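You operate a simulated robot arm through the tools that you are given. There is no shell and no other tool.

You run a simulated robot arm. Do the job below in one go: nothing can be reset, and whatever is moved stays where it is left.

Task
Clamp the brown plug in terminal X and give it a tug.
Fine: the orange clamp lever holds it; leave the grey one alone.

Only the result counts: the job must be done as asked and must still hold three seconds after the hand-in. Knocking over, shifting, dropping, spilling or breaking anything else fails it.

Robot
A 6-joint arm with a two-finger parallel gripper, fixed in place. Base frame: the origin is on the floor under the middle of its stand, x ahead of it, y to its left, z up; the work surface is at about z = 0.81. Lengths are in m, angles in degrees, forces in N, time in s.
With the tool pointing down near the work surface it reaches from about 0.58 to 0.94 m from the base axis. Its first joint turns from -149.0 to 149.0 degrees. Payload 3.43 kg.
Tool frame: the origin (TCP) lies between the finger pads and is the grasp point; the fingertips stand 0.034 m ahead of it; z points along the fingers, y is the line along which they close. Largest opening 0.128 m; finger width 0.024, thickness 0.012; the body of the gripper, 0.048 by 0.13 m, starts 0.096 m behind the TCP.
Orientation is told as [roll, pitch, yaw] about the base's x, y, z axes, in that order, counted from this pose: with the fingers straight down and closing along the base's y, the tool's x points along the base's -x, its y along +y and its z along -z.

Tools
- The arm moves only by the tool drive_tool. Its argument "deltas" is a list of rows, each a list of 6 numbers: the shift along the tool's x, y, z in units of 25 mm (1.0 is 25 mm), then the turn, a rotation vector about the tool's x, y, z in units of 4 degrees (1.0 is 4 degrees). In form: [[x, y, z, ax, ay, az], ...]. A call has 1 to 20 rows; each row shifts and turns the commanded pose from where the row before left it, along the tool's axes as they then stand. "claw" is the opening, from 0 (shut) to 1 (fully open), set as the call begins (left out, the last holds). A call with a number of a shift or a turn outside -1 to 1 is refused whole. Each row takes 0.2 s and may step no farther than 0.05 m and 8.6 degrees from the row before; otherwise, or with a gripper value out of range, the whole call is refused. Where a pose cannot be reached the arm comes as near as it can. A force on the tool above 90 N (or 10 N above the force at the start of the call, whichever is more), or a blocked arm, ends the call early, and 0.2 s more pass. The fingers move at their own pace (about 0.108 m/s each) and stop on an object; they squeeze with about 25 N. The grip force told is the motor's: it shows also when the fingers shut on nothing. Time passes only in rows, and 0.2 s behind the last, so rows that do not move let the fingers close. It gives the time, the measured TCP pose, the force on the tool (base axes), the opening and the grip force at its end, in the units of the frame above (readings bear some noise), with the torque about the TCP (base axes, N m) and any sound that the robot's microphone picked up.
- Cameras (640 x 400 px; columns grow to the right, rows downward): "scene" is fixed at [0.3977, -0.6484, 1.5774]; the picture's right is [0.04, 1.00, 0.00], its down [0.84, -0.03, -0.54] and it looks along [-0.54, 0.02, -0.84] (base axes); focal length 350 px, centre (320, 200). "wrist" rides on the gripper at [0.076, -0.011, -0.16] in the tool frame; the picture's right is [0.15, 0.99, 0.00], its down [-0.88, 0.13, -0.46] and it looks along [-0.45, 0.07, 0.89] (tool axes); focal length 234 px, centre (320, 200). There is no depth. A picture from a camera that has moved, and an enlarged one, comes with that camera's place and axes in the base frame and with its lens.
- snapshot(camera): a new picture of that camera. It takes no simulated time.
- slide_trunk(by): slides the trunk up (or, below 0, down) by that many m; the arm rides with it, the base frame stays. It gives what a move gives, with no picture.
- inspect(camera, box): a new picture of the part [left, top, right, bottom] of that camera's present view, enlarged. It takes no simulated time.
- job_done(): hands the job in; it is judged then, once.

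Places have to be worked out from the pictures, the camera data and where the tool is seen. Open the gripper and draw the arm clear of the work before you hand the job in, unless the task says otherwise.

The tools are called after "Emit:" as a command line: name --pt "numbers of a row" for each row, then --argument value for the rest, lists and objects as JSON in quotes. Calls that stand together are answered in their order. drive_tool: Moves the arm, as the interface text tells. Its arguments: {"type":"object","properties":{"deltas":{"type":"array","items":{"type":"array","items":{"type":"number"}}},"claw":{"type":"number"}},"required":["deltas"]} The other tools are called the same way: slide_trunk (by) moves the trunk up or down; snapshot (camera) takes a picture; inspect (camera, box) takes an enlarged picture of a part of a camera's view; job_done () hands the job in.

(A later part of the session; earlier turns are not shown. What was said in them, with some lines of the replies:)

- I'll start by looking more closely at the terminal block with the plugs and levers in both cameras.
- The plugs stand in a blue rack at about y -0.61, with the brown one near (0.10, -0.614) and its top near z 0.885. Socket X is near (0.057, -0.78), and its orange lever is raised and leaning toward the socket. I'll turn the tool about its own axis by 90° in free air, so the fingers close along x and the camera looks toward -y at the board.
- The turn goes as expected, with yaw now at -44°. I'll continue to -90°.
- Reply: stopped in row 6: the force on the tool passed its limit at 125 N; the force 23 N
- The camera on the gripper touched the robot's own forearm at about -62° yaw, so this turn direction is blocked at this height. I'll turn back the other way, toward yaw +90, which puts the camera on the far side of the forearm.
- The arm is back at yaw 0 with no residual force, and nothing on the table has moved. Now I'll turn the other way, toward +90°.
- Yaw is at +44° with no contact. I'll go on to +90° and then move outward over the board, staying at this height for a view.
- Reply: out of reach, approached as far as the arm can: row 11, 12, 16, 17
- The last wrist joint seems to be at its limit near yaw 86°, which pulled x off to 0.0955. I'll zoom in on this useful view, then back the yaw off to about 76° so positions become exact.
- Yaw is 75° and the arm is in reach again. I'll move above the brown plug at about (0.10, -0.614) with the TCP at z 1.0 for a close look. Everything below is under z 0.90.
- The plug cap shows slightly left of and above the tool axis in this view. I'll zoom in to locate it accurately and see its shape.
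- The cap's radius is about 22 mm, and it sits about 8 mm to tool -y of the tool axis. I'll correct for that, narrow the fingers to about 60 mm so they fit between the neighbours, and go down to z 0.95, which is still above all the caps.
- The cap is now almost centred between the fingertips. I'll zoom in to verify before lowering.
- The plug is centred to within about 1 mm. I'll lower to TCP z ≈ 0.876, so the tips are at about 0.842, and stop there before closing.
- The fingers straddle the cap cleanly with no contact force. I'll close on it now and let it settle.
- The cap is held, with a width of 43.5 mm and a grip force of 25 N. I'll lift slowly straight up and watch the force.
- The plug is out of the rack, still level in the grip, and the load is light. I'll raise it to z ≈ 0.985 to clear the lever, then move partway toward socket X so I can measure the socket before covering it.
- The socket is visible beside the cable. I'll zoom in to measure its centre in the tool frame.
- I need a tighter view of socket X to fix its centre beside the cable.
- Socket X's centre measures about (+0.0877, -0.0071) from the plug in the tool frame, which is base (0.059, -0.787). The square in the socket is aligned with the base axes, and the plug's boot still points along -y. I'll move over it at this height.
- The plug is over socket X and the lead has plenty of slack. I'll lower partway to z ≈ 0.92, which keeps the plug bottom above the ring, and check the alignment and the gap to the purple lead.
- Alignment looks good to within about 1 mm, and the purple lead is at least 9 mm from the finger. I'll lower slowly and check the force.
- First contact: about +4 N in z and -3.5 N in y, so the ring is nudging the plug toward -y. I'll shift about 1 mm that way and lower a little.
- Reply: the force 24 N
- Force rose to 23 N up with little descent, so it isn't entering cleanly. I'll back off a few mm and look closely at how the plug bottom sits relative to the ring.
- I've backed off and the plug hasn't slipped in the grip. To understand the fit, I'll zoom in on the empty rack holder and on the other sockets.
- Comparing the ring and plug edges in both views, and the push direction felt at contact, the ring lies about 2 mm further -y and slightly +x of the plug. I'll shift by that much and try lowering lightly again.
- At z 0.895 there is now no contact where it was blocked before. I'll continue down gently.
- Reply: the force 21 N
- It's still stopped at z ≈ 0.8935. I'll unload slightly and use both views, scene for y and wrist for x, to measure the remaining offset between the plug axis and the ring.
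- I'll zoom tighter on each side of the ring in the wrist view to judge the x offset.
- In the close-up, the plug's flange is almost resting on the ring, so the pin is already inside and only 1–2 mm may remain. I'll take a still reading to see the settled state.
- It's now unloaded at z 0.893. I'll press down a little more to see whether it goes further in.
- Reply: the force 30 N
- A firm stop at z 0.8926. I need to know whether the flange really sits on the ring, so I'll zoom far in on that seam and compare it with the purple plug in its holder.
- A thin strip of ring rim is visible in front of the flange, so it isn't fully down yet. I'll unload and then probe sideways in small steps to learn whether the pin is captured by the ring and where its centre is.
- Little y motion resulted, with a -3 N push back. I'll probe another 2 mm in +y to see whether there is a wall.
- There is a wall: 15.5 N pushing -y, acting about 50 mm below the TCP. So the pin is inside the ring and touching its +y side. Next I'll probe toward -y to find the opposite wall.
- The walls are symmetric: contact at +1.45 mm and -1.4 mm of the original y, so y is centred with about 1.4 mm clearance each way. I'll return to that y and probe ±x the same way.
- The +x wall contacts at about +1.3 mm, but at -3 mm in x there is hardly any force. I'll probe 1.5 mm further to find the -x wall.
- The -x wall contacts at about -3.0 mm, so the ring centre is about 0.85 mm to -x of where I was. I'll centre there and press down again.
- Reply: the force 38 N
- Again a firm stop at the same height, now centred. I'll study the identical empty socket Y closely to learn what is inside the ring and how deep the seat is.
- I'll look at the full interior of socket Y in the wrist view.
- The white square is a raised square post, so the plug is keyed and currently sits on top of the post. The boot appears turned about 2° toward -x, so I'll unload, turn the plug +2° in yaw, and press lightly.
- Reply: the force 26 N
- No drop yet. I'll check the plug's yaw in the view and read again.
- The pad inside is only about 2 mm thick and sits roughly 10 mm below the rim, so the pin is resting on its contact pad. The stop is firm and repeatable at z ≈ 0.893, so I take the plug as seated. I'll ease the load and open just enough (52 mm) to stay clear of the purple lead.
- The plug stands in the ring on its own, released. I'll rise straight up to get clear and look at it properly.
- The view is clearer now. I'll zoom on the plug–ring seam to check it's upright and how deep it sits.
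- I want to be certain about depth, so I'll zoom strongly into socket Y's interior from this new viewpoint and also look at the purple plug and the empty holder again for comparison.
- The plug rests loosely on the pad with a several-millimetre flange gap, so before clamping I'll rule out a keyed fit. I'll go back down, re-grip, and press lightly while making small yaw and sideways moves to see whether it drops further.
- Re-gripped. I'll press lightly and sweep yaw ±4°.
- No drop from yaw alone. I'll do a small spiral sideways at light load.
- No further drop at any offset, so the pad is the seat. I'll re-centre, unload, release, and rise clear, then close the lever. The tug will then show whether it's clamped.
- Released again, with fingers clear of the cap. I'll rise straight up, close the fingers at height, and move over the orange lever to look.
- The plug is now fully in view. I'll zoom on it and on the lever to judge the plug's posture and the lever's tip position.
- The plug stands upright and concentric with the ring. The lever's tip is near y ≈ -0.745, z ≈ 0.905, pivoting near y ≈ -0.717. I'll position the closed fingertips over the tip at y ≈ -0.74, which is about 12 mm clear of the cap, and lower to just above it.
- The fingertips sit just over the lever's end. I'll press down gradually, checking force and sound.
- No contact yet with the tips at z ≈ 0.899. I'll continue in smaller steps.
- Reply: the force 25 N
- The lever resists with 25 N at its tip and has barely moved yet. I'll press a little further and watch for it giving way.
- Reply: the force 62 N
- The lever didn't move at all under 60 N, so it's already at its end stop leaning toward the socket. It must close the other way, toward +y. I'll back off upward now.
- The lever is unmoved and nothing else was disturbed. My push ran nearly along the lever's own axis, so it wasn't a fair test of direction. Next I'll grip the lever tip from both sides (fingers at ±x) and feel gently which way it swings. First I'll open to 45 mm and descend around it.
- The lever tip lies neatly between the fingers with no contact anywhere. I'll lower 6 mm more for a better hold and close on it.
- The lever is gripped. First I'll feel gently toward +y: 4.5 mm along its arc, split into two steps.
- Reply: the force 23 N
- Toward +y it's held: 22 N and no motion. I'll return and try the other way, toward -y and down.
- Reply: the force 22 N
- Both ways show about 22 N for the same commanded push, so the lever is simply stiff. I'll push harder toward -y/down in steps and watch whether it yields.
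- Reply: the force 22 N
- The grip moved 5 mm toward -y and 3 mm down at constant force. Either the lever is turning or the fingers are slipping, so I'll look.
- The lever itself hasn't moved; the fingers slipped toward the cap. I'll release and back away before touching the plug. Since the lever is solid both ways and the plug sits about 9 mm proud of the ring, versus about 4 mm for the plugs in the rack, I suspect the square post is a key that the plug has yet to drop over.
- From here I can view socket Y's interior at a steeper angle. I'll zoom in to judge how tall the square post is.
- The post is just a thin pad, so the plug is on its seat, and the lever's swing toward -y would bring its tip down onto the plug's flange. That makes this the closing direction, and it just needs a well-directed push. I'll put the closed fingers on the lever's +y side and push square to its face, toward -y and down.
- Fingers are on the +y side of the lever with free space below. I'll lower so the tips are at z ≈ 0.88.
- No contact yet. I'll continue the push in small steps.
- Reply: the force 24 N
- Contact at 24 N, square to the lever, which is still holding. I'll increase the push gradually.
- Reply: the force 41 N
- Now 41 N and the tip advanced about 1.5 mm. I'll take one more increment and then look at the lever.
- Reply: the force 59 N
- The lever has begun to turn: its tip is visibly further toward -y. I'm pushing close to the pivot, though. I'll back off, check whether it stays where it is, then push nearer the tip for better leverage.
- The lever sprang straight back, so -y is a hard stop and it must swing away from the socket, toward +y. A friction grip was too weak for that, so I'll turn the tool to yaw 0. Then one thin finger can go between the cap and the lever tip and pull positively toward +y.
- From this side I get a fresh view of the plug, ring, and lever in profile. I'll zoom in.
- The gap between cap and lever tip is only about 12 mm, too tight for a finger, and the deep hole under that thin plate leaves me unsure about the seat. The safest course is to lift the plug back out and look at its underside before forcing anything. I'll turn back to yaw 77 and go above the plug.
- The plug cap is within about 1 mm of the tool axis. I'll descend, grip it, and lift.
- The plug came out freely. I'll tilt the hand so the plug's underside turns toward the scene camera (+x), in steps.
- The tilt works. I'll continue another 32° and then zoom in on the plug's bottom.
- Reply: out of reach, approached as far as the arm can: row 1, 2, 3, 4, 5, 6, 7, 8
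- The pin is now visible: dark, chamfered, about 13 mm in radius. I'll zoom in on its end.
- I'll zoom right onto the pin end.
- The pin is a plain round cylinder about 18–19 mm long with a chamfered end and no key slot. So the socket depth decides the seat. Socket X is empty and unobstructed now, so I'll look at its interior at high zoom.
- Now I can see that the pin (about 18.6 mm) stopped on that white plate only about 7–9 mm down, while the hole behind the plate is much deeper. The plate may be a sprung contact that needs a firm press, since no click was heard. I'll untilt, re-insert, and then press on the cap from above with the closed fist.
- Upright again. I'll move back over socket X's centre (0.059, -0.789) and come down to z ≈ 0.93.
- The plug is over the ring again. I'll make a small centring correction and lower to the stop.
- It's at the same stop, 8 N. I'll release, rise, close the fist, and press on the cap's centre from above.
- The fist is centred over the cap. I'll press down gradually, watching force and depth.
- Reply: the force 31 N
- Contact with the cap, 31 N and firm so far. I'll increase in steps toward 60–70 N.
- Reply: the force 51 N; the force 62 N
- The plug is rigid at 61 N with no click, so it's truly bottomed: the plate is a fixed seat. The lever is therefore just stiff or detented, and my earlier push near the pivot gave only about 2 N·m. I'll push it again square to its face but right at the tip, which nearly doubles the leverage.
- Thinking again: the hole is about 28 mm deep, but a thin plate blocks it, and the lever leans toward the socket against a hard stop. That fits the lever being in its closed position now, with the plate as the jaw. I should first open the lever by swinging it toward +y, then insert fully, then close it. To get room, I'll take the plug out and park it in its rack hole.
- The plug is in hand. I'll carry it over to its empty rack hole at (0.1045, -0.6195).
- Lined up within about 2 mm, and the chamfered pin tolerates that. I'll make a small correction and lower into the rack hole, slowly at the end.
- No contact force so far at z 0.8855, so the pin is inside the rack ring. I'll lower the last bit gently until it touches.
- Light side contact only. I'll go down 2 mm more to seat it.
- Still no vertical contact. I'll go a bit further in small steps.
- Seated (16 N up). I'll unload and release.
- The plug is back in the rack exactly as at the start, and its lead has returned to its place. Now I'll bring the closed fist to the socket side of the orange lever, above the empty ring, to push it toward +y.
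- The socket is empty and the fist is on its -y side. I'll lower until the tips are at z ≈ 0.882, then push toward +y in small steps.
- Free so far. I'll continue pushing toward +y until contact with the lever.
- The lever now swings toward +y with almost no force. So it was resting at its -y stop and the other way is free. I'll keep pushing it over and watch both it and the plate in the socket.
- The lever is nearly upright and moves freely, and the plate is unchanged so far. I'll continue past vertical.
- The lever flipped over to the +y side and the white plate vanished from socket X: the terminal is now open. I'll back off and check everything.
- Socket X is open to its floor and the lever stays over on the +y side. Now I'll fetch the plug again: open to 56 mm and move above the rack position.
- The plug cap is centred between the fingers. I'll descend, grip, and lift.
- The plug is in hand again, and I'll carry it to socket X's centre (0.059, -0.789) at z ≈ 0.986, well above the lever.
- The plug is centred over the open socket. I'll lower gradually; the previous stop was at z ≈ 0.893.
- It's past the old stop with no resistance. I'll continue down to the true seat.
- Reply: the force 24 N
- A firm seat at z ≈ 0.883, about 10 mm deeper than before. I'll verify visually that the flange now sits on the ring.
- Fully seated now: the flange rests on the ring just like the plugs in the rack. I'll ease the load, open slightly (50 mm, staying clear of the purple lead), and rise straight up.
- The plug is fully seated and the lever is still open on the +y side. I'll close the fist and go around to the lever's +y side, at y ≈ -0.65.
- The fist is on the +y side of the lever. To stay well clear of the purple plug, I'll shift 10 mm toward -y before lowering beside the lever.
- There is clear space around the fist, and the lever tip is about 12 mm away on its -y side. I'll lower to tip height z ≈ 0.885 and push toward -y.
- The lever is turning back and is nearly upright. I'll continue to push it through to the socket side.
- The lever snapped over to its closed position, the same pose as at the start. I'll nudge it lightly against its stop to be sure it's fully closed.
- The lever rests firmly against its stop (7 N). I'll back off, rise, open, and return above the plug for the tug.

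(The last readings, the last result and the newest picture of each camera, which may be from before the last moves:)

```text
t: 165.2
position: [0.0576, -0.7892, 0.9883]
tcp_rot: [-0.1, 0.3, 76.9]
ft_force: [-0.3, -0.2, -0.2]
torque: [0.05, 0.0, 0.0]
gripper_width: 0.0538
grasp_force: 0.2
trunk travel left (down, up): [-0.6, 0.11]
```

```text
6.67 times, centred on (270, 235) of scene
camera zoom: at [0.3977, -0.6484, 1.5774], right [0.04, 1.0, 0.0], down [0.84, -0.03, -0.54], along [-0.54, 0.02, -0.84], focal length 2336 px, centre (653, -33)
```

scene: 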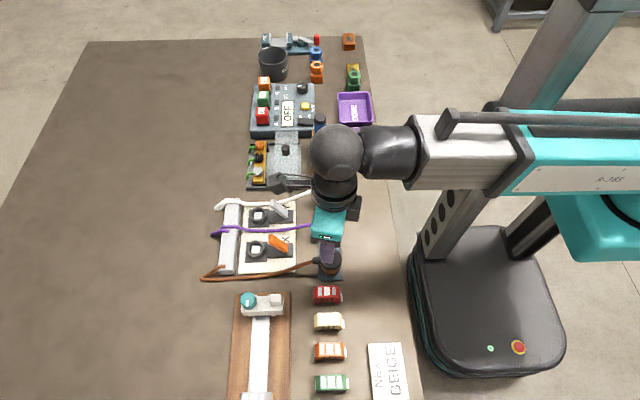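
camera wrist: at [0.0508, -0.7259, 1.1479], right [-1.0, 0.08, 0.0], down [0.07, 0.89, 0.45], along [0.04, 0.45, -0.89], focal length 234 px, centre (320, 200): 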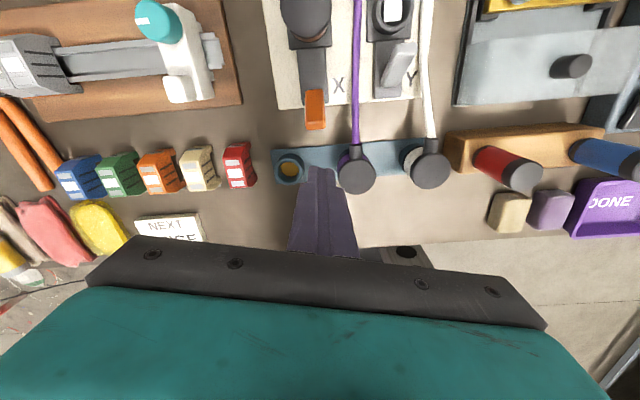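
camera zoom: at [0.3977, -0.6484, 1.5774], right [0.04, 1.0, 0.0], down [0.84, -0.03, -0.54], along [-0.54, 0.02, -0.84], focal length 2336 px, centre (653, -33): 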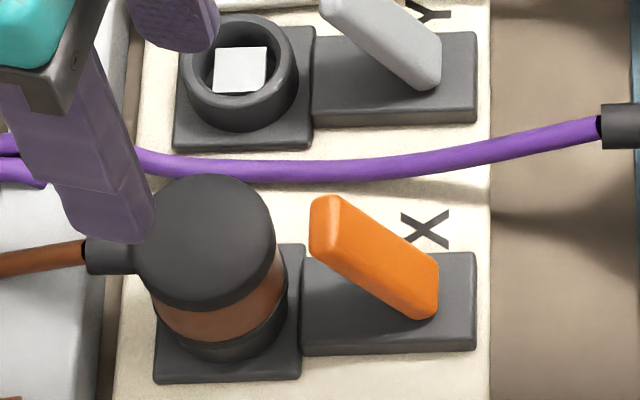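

The lever is closed and the plug is fully seated. I'll narrow to 50 mm and descend around the cap.

Emit:
drive_tool --claw 0.395 --pt "0 -0.03 0.7 0 0 0" --pt "0 0 0.8 0 0 0" --pt "0 0 0.8 0 0 0" --pt "0 0 0.8 0 0 0" --pt "0 0 0.6 0 0 0" --pt "0 0 0.43 0 0 0" --pt "0 0 0 0 0 0"

Emit:
drive_tool --claw 0.0 --pt "0 0 0 0 0 0" --pt "0 0 0 0 0 0" --pt "0 0 0 0 0 0"

```text
t: 166.8
position: [0.06, -0.7896, 0.8838]
tcp_rot: [-0.2, 0.4, 76.9]
ft_force: [-0.2, 0.0, 1.7]
torque: [-0.03, 0.0, -0.02]
gripper_width: 0.0506
grasp_force: 0.1
trunk travel left (down, up): [-0.6, 0.11]
```

```text
t: 167.6
position: [0.0587, -0.7902, 0.8848]
tcp_rot: [-0.1, 0.3, 76.9]
ft_force: [-6.6, 0.6, -0.5]
torque: [0.09, 0.37, 0.05]
gripper_width: 0.0436
grasp_force: 24.9
trunk travel left (down, up): [-0.6, 0.11]
```

Gripped, and the plug now resists sideways, so it's held. I'll tug upward gently in small steps and watch the force.

Emit:
drive_tool --pt "0 0 -0.05 0 0 0" --pt "0 0 -0.05 0 0 0" --pt "0 0 0 0 0 0"

```text
t: 168.4
position: [0.0587, -0.7905, 0.8857]
tcp_rot: [-0.1, 0.1, 76.9]
ft_force: [-5.9, 2.3, -21.8]
torque: [0.03, 0.35, 0.05]
gripper_width: 0.0435
grasp_force: 25.2
trunk travel left (down, up): [-0.6, 0.11]
```

The plug holds at 22 N of pull. I'll take it a little further for a convincing tug and hold briefly.

Emit:
drive_tool --pt "0 0 -0.05 0 0 0" --pt "0 0 0 0 0 0" --pt "0 0 0 0 0 0"

```text
t: 169.2
position: [0.0589, -0.7924, 0.8865]
tcp_rot: [-0.1, 0.0, 77.0]
ft_force: [-4.0, 4.4, -22.2]
torque: [0.18, 0.31, 0.03]
gripper_width: 0.0435
grasp_force: 25.1
trunk travel left (down, up): [-0.6, 0.11]
```

Force levelled off at 22 N. I need to check whether it was the fingers slipping on the cap or the plug creeping out.

Emit:
inspect --camera "scene" --box '[240, 228, 280, 262]'

Emit:
inspect --camera "wrist" --box '[250, 110, 410, 240]'

```text
11.76 times, centred on (260, 245) of scene
camera zoom: at [0.3977, -0.6484, 1.5774], right [0.04, 1.0, 0.0], down [0.84, -0.03, -0.54], along [-0.54, 0.02, -0.84], focal length 4122 px, centre (1026, -329)
```

zoom: 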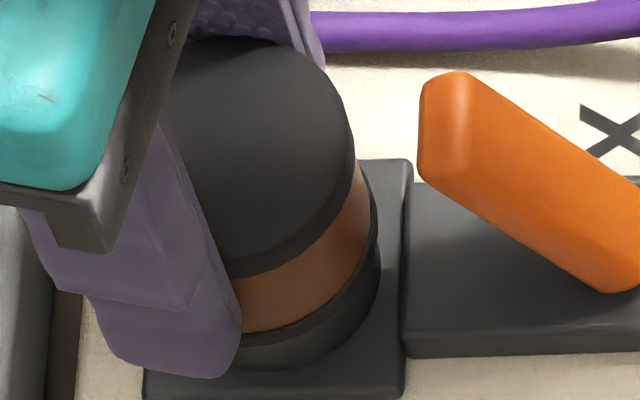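

```text
3.08 times, centred on (330, 175) of wrist
camera zoom: at [0.0524, -0.8681, 1.047], right [-1.0, 0.08, 0.0], down [0.07, 0.89, 0.45], along [0.04, 0.45, -0.89], focal length 720 px, centre (289, 277)
```

zoom: 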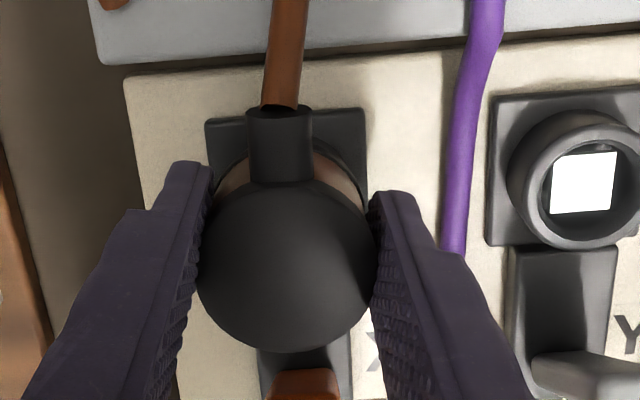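

The flange is still flush on the ring: the plug did not move, the fingers simply reached their friction limit. I'll unload and give one more tug held a little longer, then unload.

Emit:
drive_tool --pt "0 0 0.12 0 0 0" --pt "0 0 0 0 0 0"

Emit:
drive_tool --pt "0 0 -0.1 0 0 0" --pt "0 0 -0.03 0 0 0" --pt "0 0 0 0 0 0" --pt "0 0 0 0 0 0" --pt "0 0 0 0 0 0" --pt "0 0 0 0 0 0"

Emit:
drive_tool --pt "0 0 0.1 0 0 0" --pt "0 0 0 0 0 0"

```text
t: 169.8
position: [0.0605, -0.791, 0.887]
tcp_rot: [-0.2, 0.5, 77.0]
ft_force: [-2.3, -1.7, 5.3]
torque: [-0.06, 0.18, 0.03]
gripper_width: 0.0437
grasp_force: 25.1
trunk travel left (down, up): [-0.6, 0.11]
```

```text
t: 171.2
position: [0.0597, -0.7896, 0.8881]
tcp_rot: [-0.1, 0.1, 76.9]
ft_force: [-3.6, -7.5, -4.7]
torque: [-0.45, 0.2, 0.01]
gripper_width: 0.0435
grasp_force: 25.1
trunk travel left (down, up): [-0.6, 0.11]
```

```text
t: 171.8
position: [0.0599, -0.7895, 0.8869]
tcp_rot: [-0.1, 0.4, 76.9]
ft_force: [-4.4, -8.5, 13.5]
torque: [-0.4, 0.18, 0.04]
gripper_width: 0.0433
grasp_force: 24.8
trunk travel left (down, up): [-0.6, 0.11]
```

That's unloaded, slightly pressing. I'll release and look at whether the plug is still fully down.

Emit:
drive_tool --claw 0.395 --pt "0 0 -0.04 0 0 0" --pt "0 0 0 0 0 0" --pt "0 0 0 0 0 0" --pt "0 0 0 0 0 0"

Emit:
inspect --camera "scene" --box '[240, 228, 280, 262]'

```text
t: 172.8
position: [0.061, -0.7895, 0.8865]
tcp_rot: [-0.1, 0.3, 76.9]
ft_force: [-0.9, -0.2, -0.1]
torque: [0.04, -0.01, 0.01]
gripper_width: 0.0507
grasp_force: 0.1
trunk travel left (down, up): [-0.6, 0.11]
```

```text
11.76 times, centred on (260, 245) of scene
camera zoom: at [0.3977, -0.6484, 1.5774], right [0.04, 1.0, 0.0], down [0.84, -0.03, -0.54], along [-0.54, 0.02, -0.84], focal length 4122 px, centre (1026, -329)
```

zoom: 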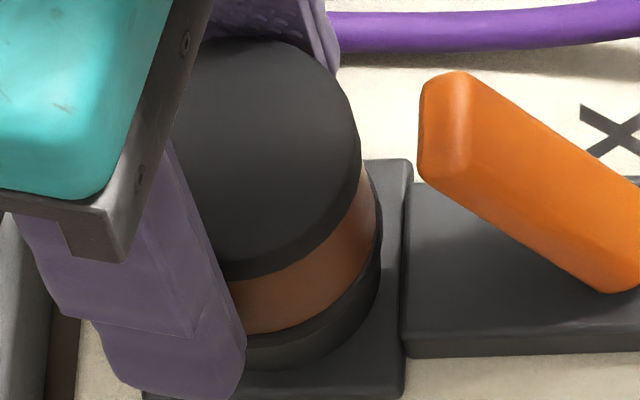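

The plug is still flush in the ring with the lever closed, and the tug held. I'll rise straight up and withdraw the arm clear of the work.

Emit:
drive_tool --pt "0 0 -0.3 0 0 0" --pt "0 0 -0.5 0 0 0" --pt "0 0 -0.8 0 0 0" --pt "0 0 -1 0 0 0" --pt "0 0 -1 0 0 0" --pt "0 0 -1 0 0 0" --pt "0 0 -1 0 0 0" --pt "0 0 -1 0 0 0" --pt "0 0 -1 0 0 0" --pt "0 0 0 0 0 0"

Emit:
drive_tool --claw 0.8 --pt "-0.9 0.2 -0.2 0 0 0" --pt "-0.9 0.2 -0.2 0 0 0" --pt "-0.9 0.2 -0.2 0 0 0" --pt "-0.9 0.2 0 0 0 0" --pt "-0.9 0.2 0 0 0 0" --pt "-0.9 0.2 0 0 0 0" --pt "0 0 0 0 0 0"

Emit:
snapshot --camera "scene"

Emit:
inspect --camera "scene" --box '[210, 195, 320, 280]'

Emit:
snapshot --camera "wrist"

```text
t: 175.0
position: [0.0597, -0.7886, 1.077]
tcp_rot: [-0.2, 0.2, 76.9]
ft_force: [0.4, -0.5, -1.3]
torque: [0.01, 0.01, 0.0]
gripper_width: 0.0505
grasp_force: 0.0
trunk travel left (down, up): [-0.6, 0.11]
```

```text
t: 176.6
position: [0.0605, -0.6502, 1.0912]
tcp_rot: [-0.1, 0.3, 76.9]
ft_force: [-0.3, -0.1, -0.2]
torque: [-0.03, -0.02, 0.01]
gripper_width: 0.1022
grasp_force: 0.1
trunk travel left (down, up): [-0.6, 0.11]
```

```text
taken
```

scene: 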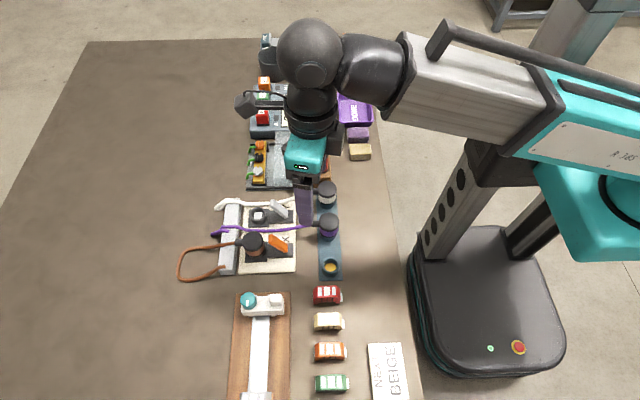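

```text
4.71 times, centred on (265, 238) of scene
camera zoom: at [0.3977, -0.6484, 1.5774], right [0.04, 1.0, 0.0], down [0.84, -0.03, -0.54], along [-0.54, 0.02, -0.84], focal length 1649 px, centre (579, 24)
```

zoom: 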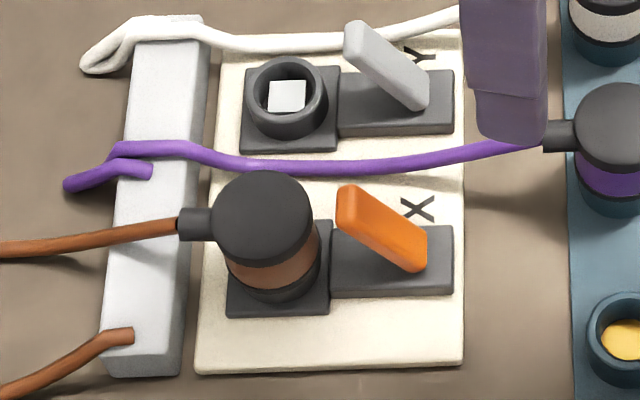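

```text
taken
camera wrist: at [0.0529, -0.7268, 1.2508], right [-1.0, 0.08, 0.0], down [0.07, 0.89, 0.45], along [0.04, 0.45, -0.89], focal length 234 px, centre (320, 200)
```

wrist: 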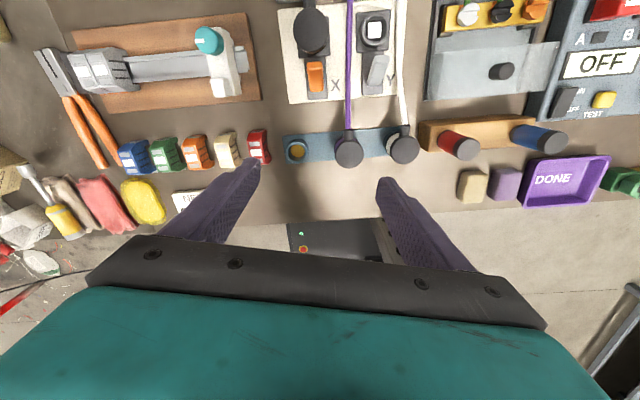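

Everything is in order: brown plug flush in X, orange lever closed, grey lever and neighbours untouched. I'll draw the arm back a little further before handing in.

Emit:
drive_tool --pt "-0.8 0.18 -0.4 0 0 0" --pt "-0.8 0.18 -0.4 0 0 0" --pt "-0.8 0.18 -0.4 0 0 0" --pt "0 0 0 0 0 0"

Emit:
inspect --camera "scene" --box '[230, 205, 310, 265]'

```text
t: 177.6
position: [0.06, -0.5879, 1.1206]
tcp_rot: [-0.1, 0.2, 76.8]
ft_force: [-0.1, 0.3, 0.0]
torque: [-0.01, 0.0, -0.03]
gripper_width: 0.1024
grasp_force: 0.2
trunk travel left (down, up): [-0.6, 0.11]
```

```text
6.67 times, centred on (270, 235) of scene
camera zoom: at [0.3977, -0.6484, 1.5774], right [0.04, 1.0, 0.0], down [0.84, -0.03, -0.54], along [-0.54, 0.02, -0.84], focal length 2336 px, centre (653, -33)
```

zoom: 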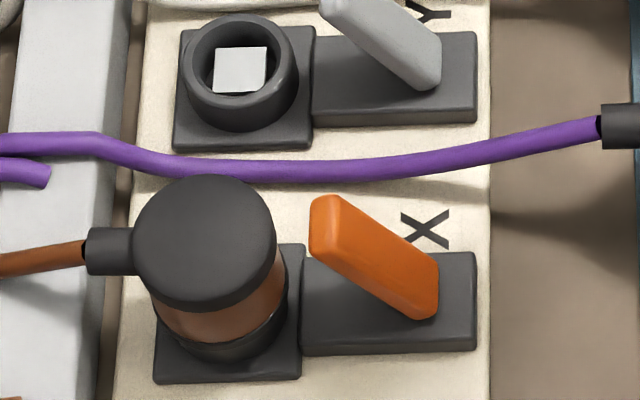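

The plug is seated in X, the orange lever is closed, and the plug held a tug of about 22 N. The grey lever was not touched. The gripper is open and the arm is clear, so I'm handing in the job.

Emit:
job_done

```text
The job is handed in.
```

The brown plug is clamped in terminal X. It held an upward tug of about 22 N without moving, and I've handed the job in.

- **Lever:** The orange lever started out closed, which blocked socket X. On the first try the plug stopped about 10 mm short. I put the plug back in its rack, opened the lever, seated the plug fully and closed the lever again.
- **Tug:** At about 22 N the fingers began to slip on the cap, so I could not pull harder than that. Afterwards the plug was still flush on the ring. A second, weaker pull did not move it either.
- **Other contact:** Before I understood the lever, I pressed on it with up to about 60 N. It sprang back, and it worked normally afterwards. Early on the wrist camera also bumped the robot's own forearm (125 N), in free air.
- **Surroundings:** I did not touch the grey lever. In the final pictures nothing else on the table appears to have moved.

The gripper is open and the arm is clear of the work.
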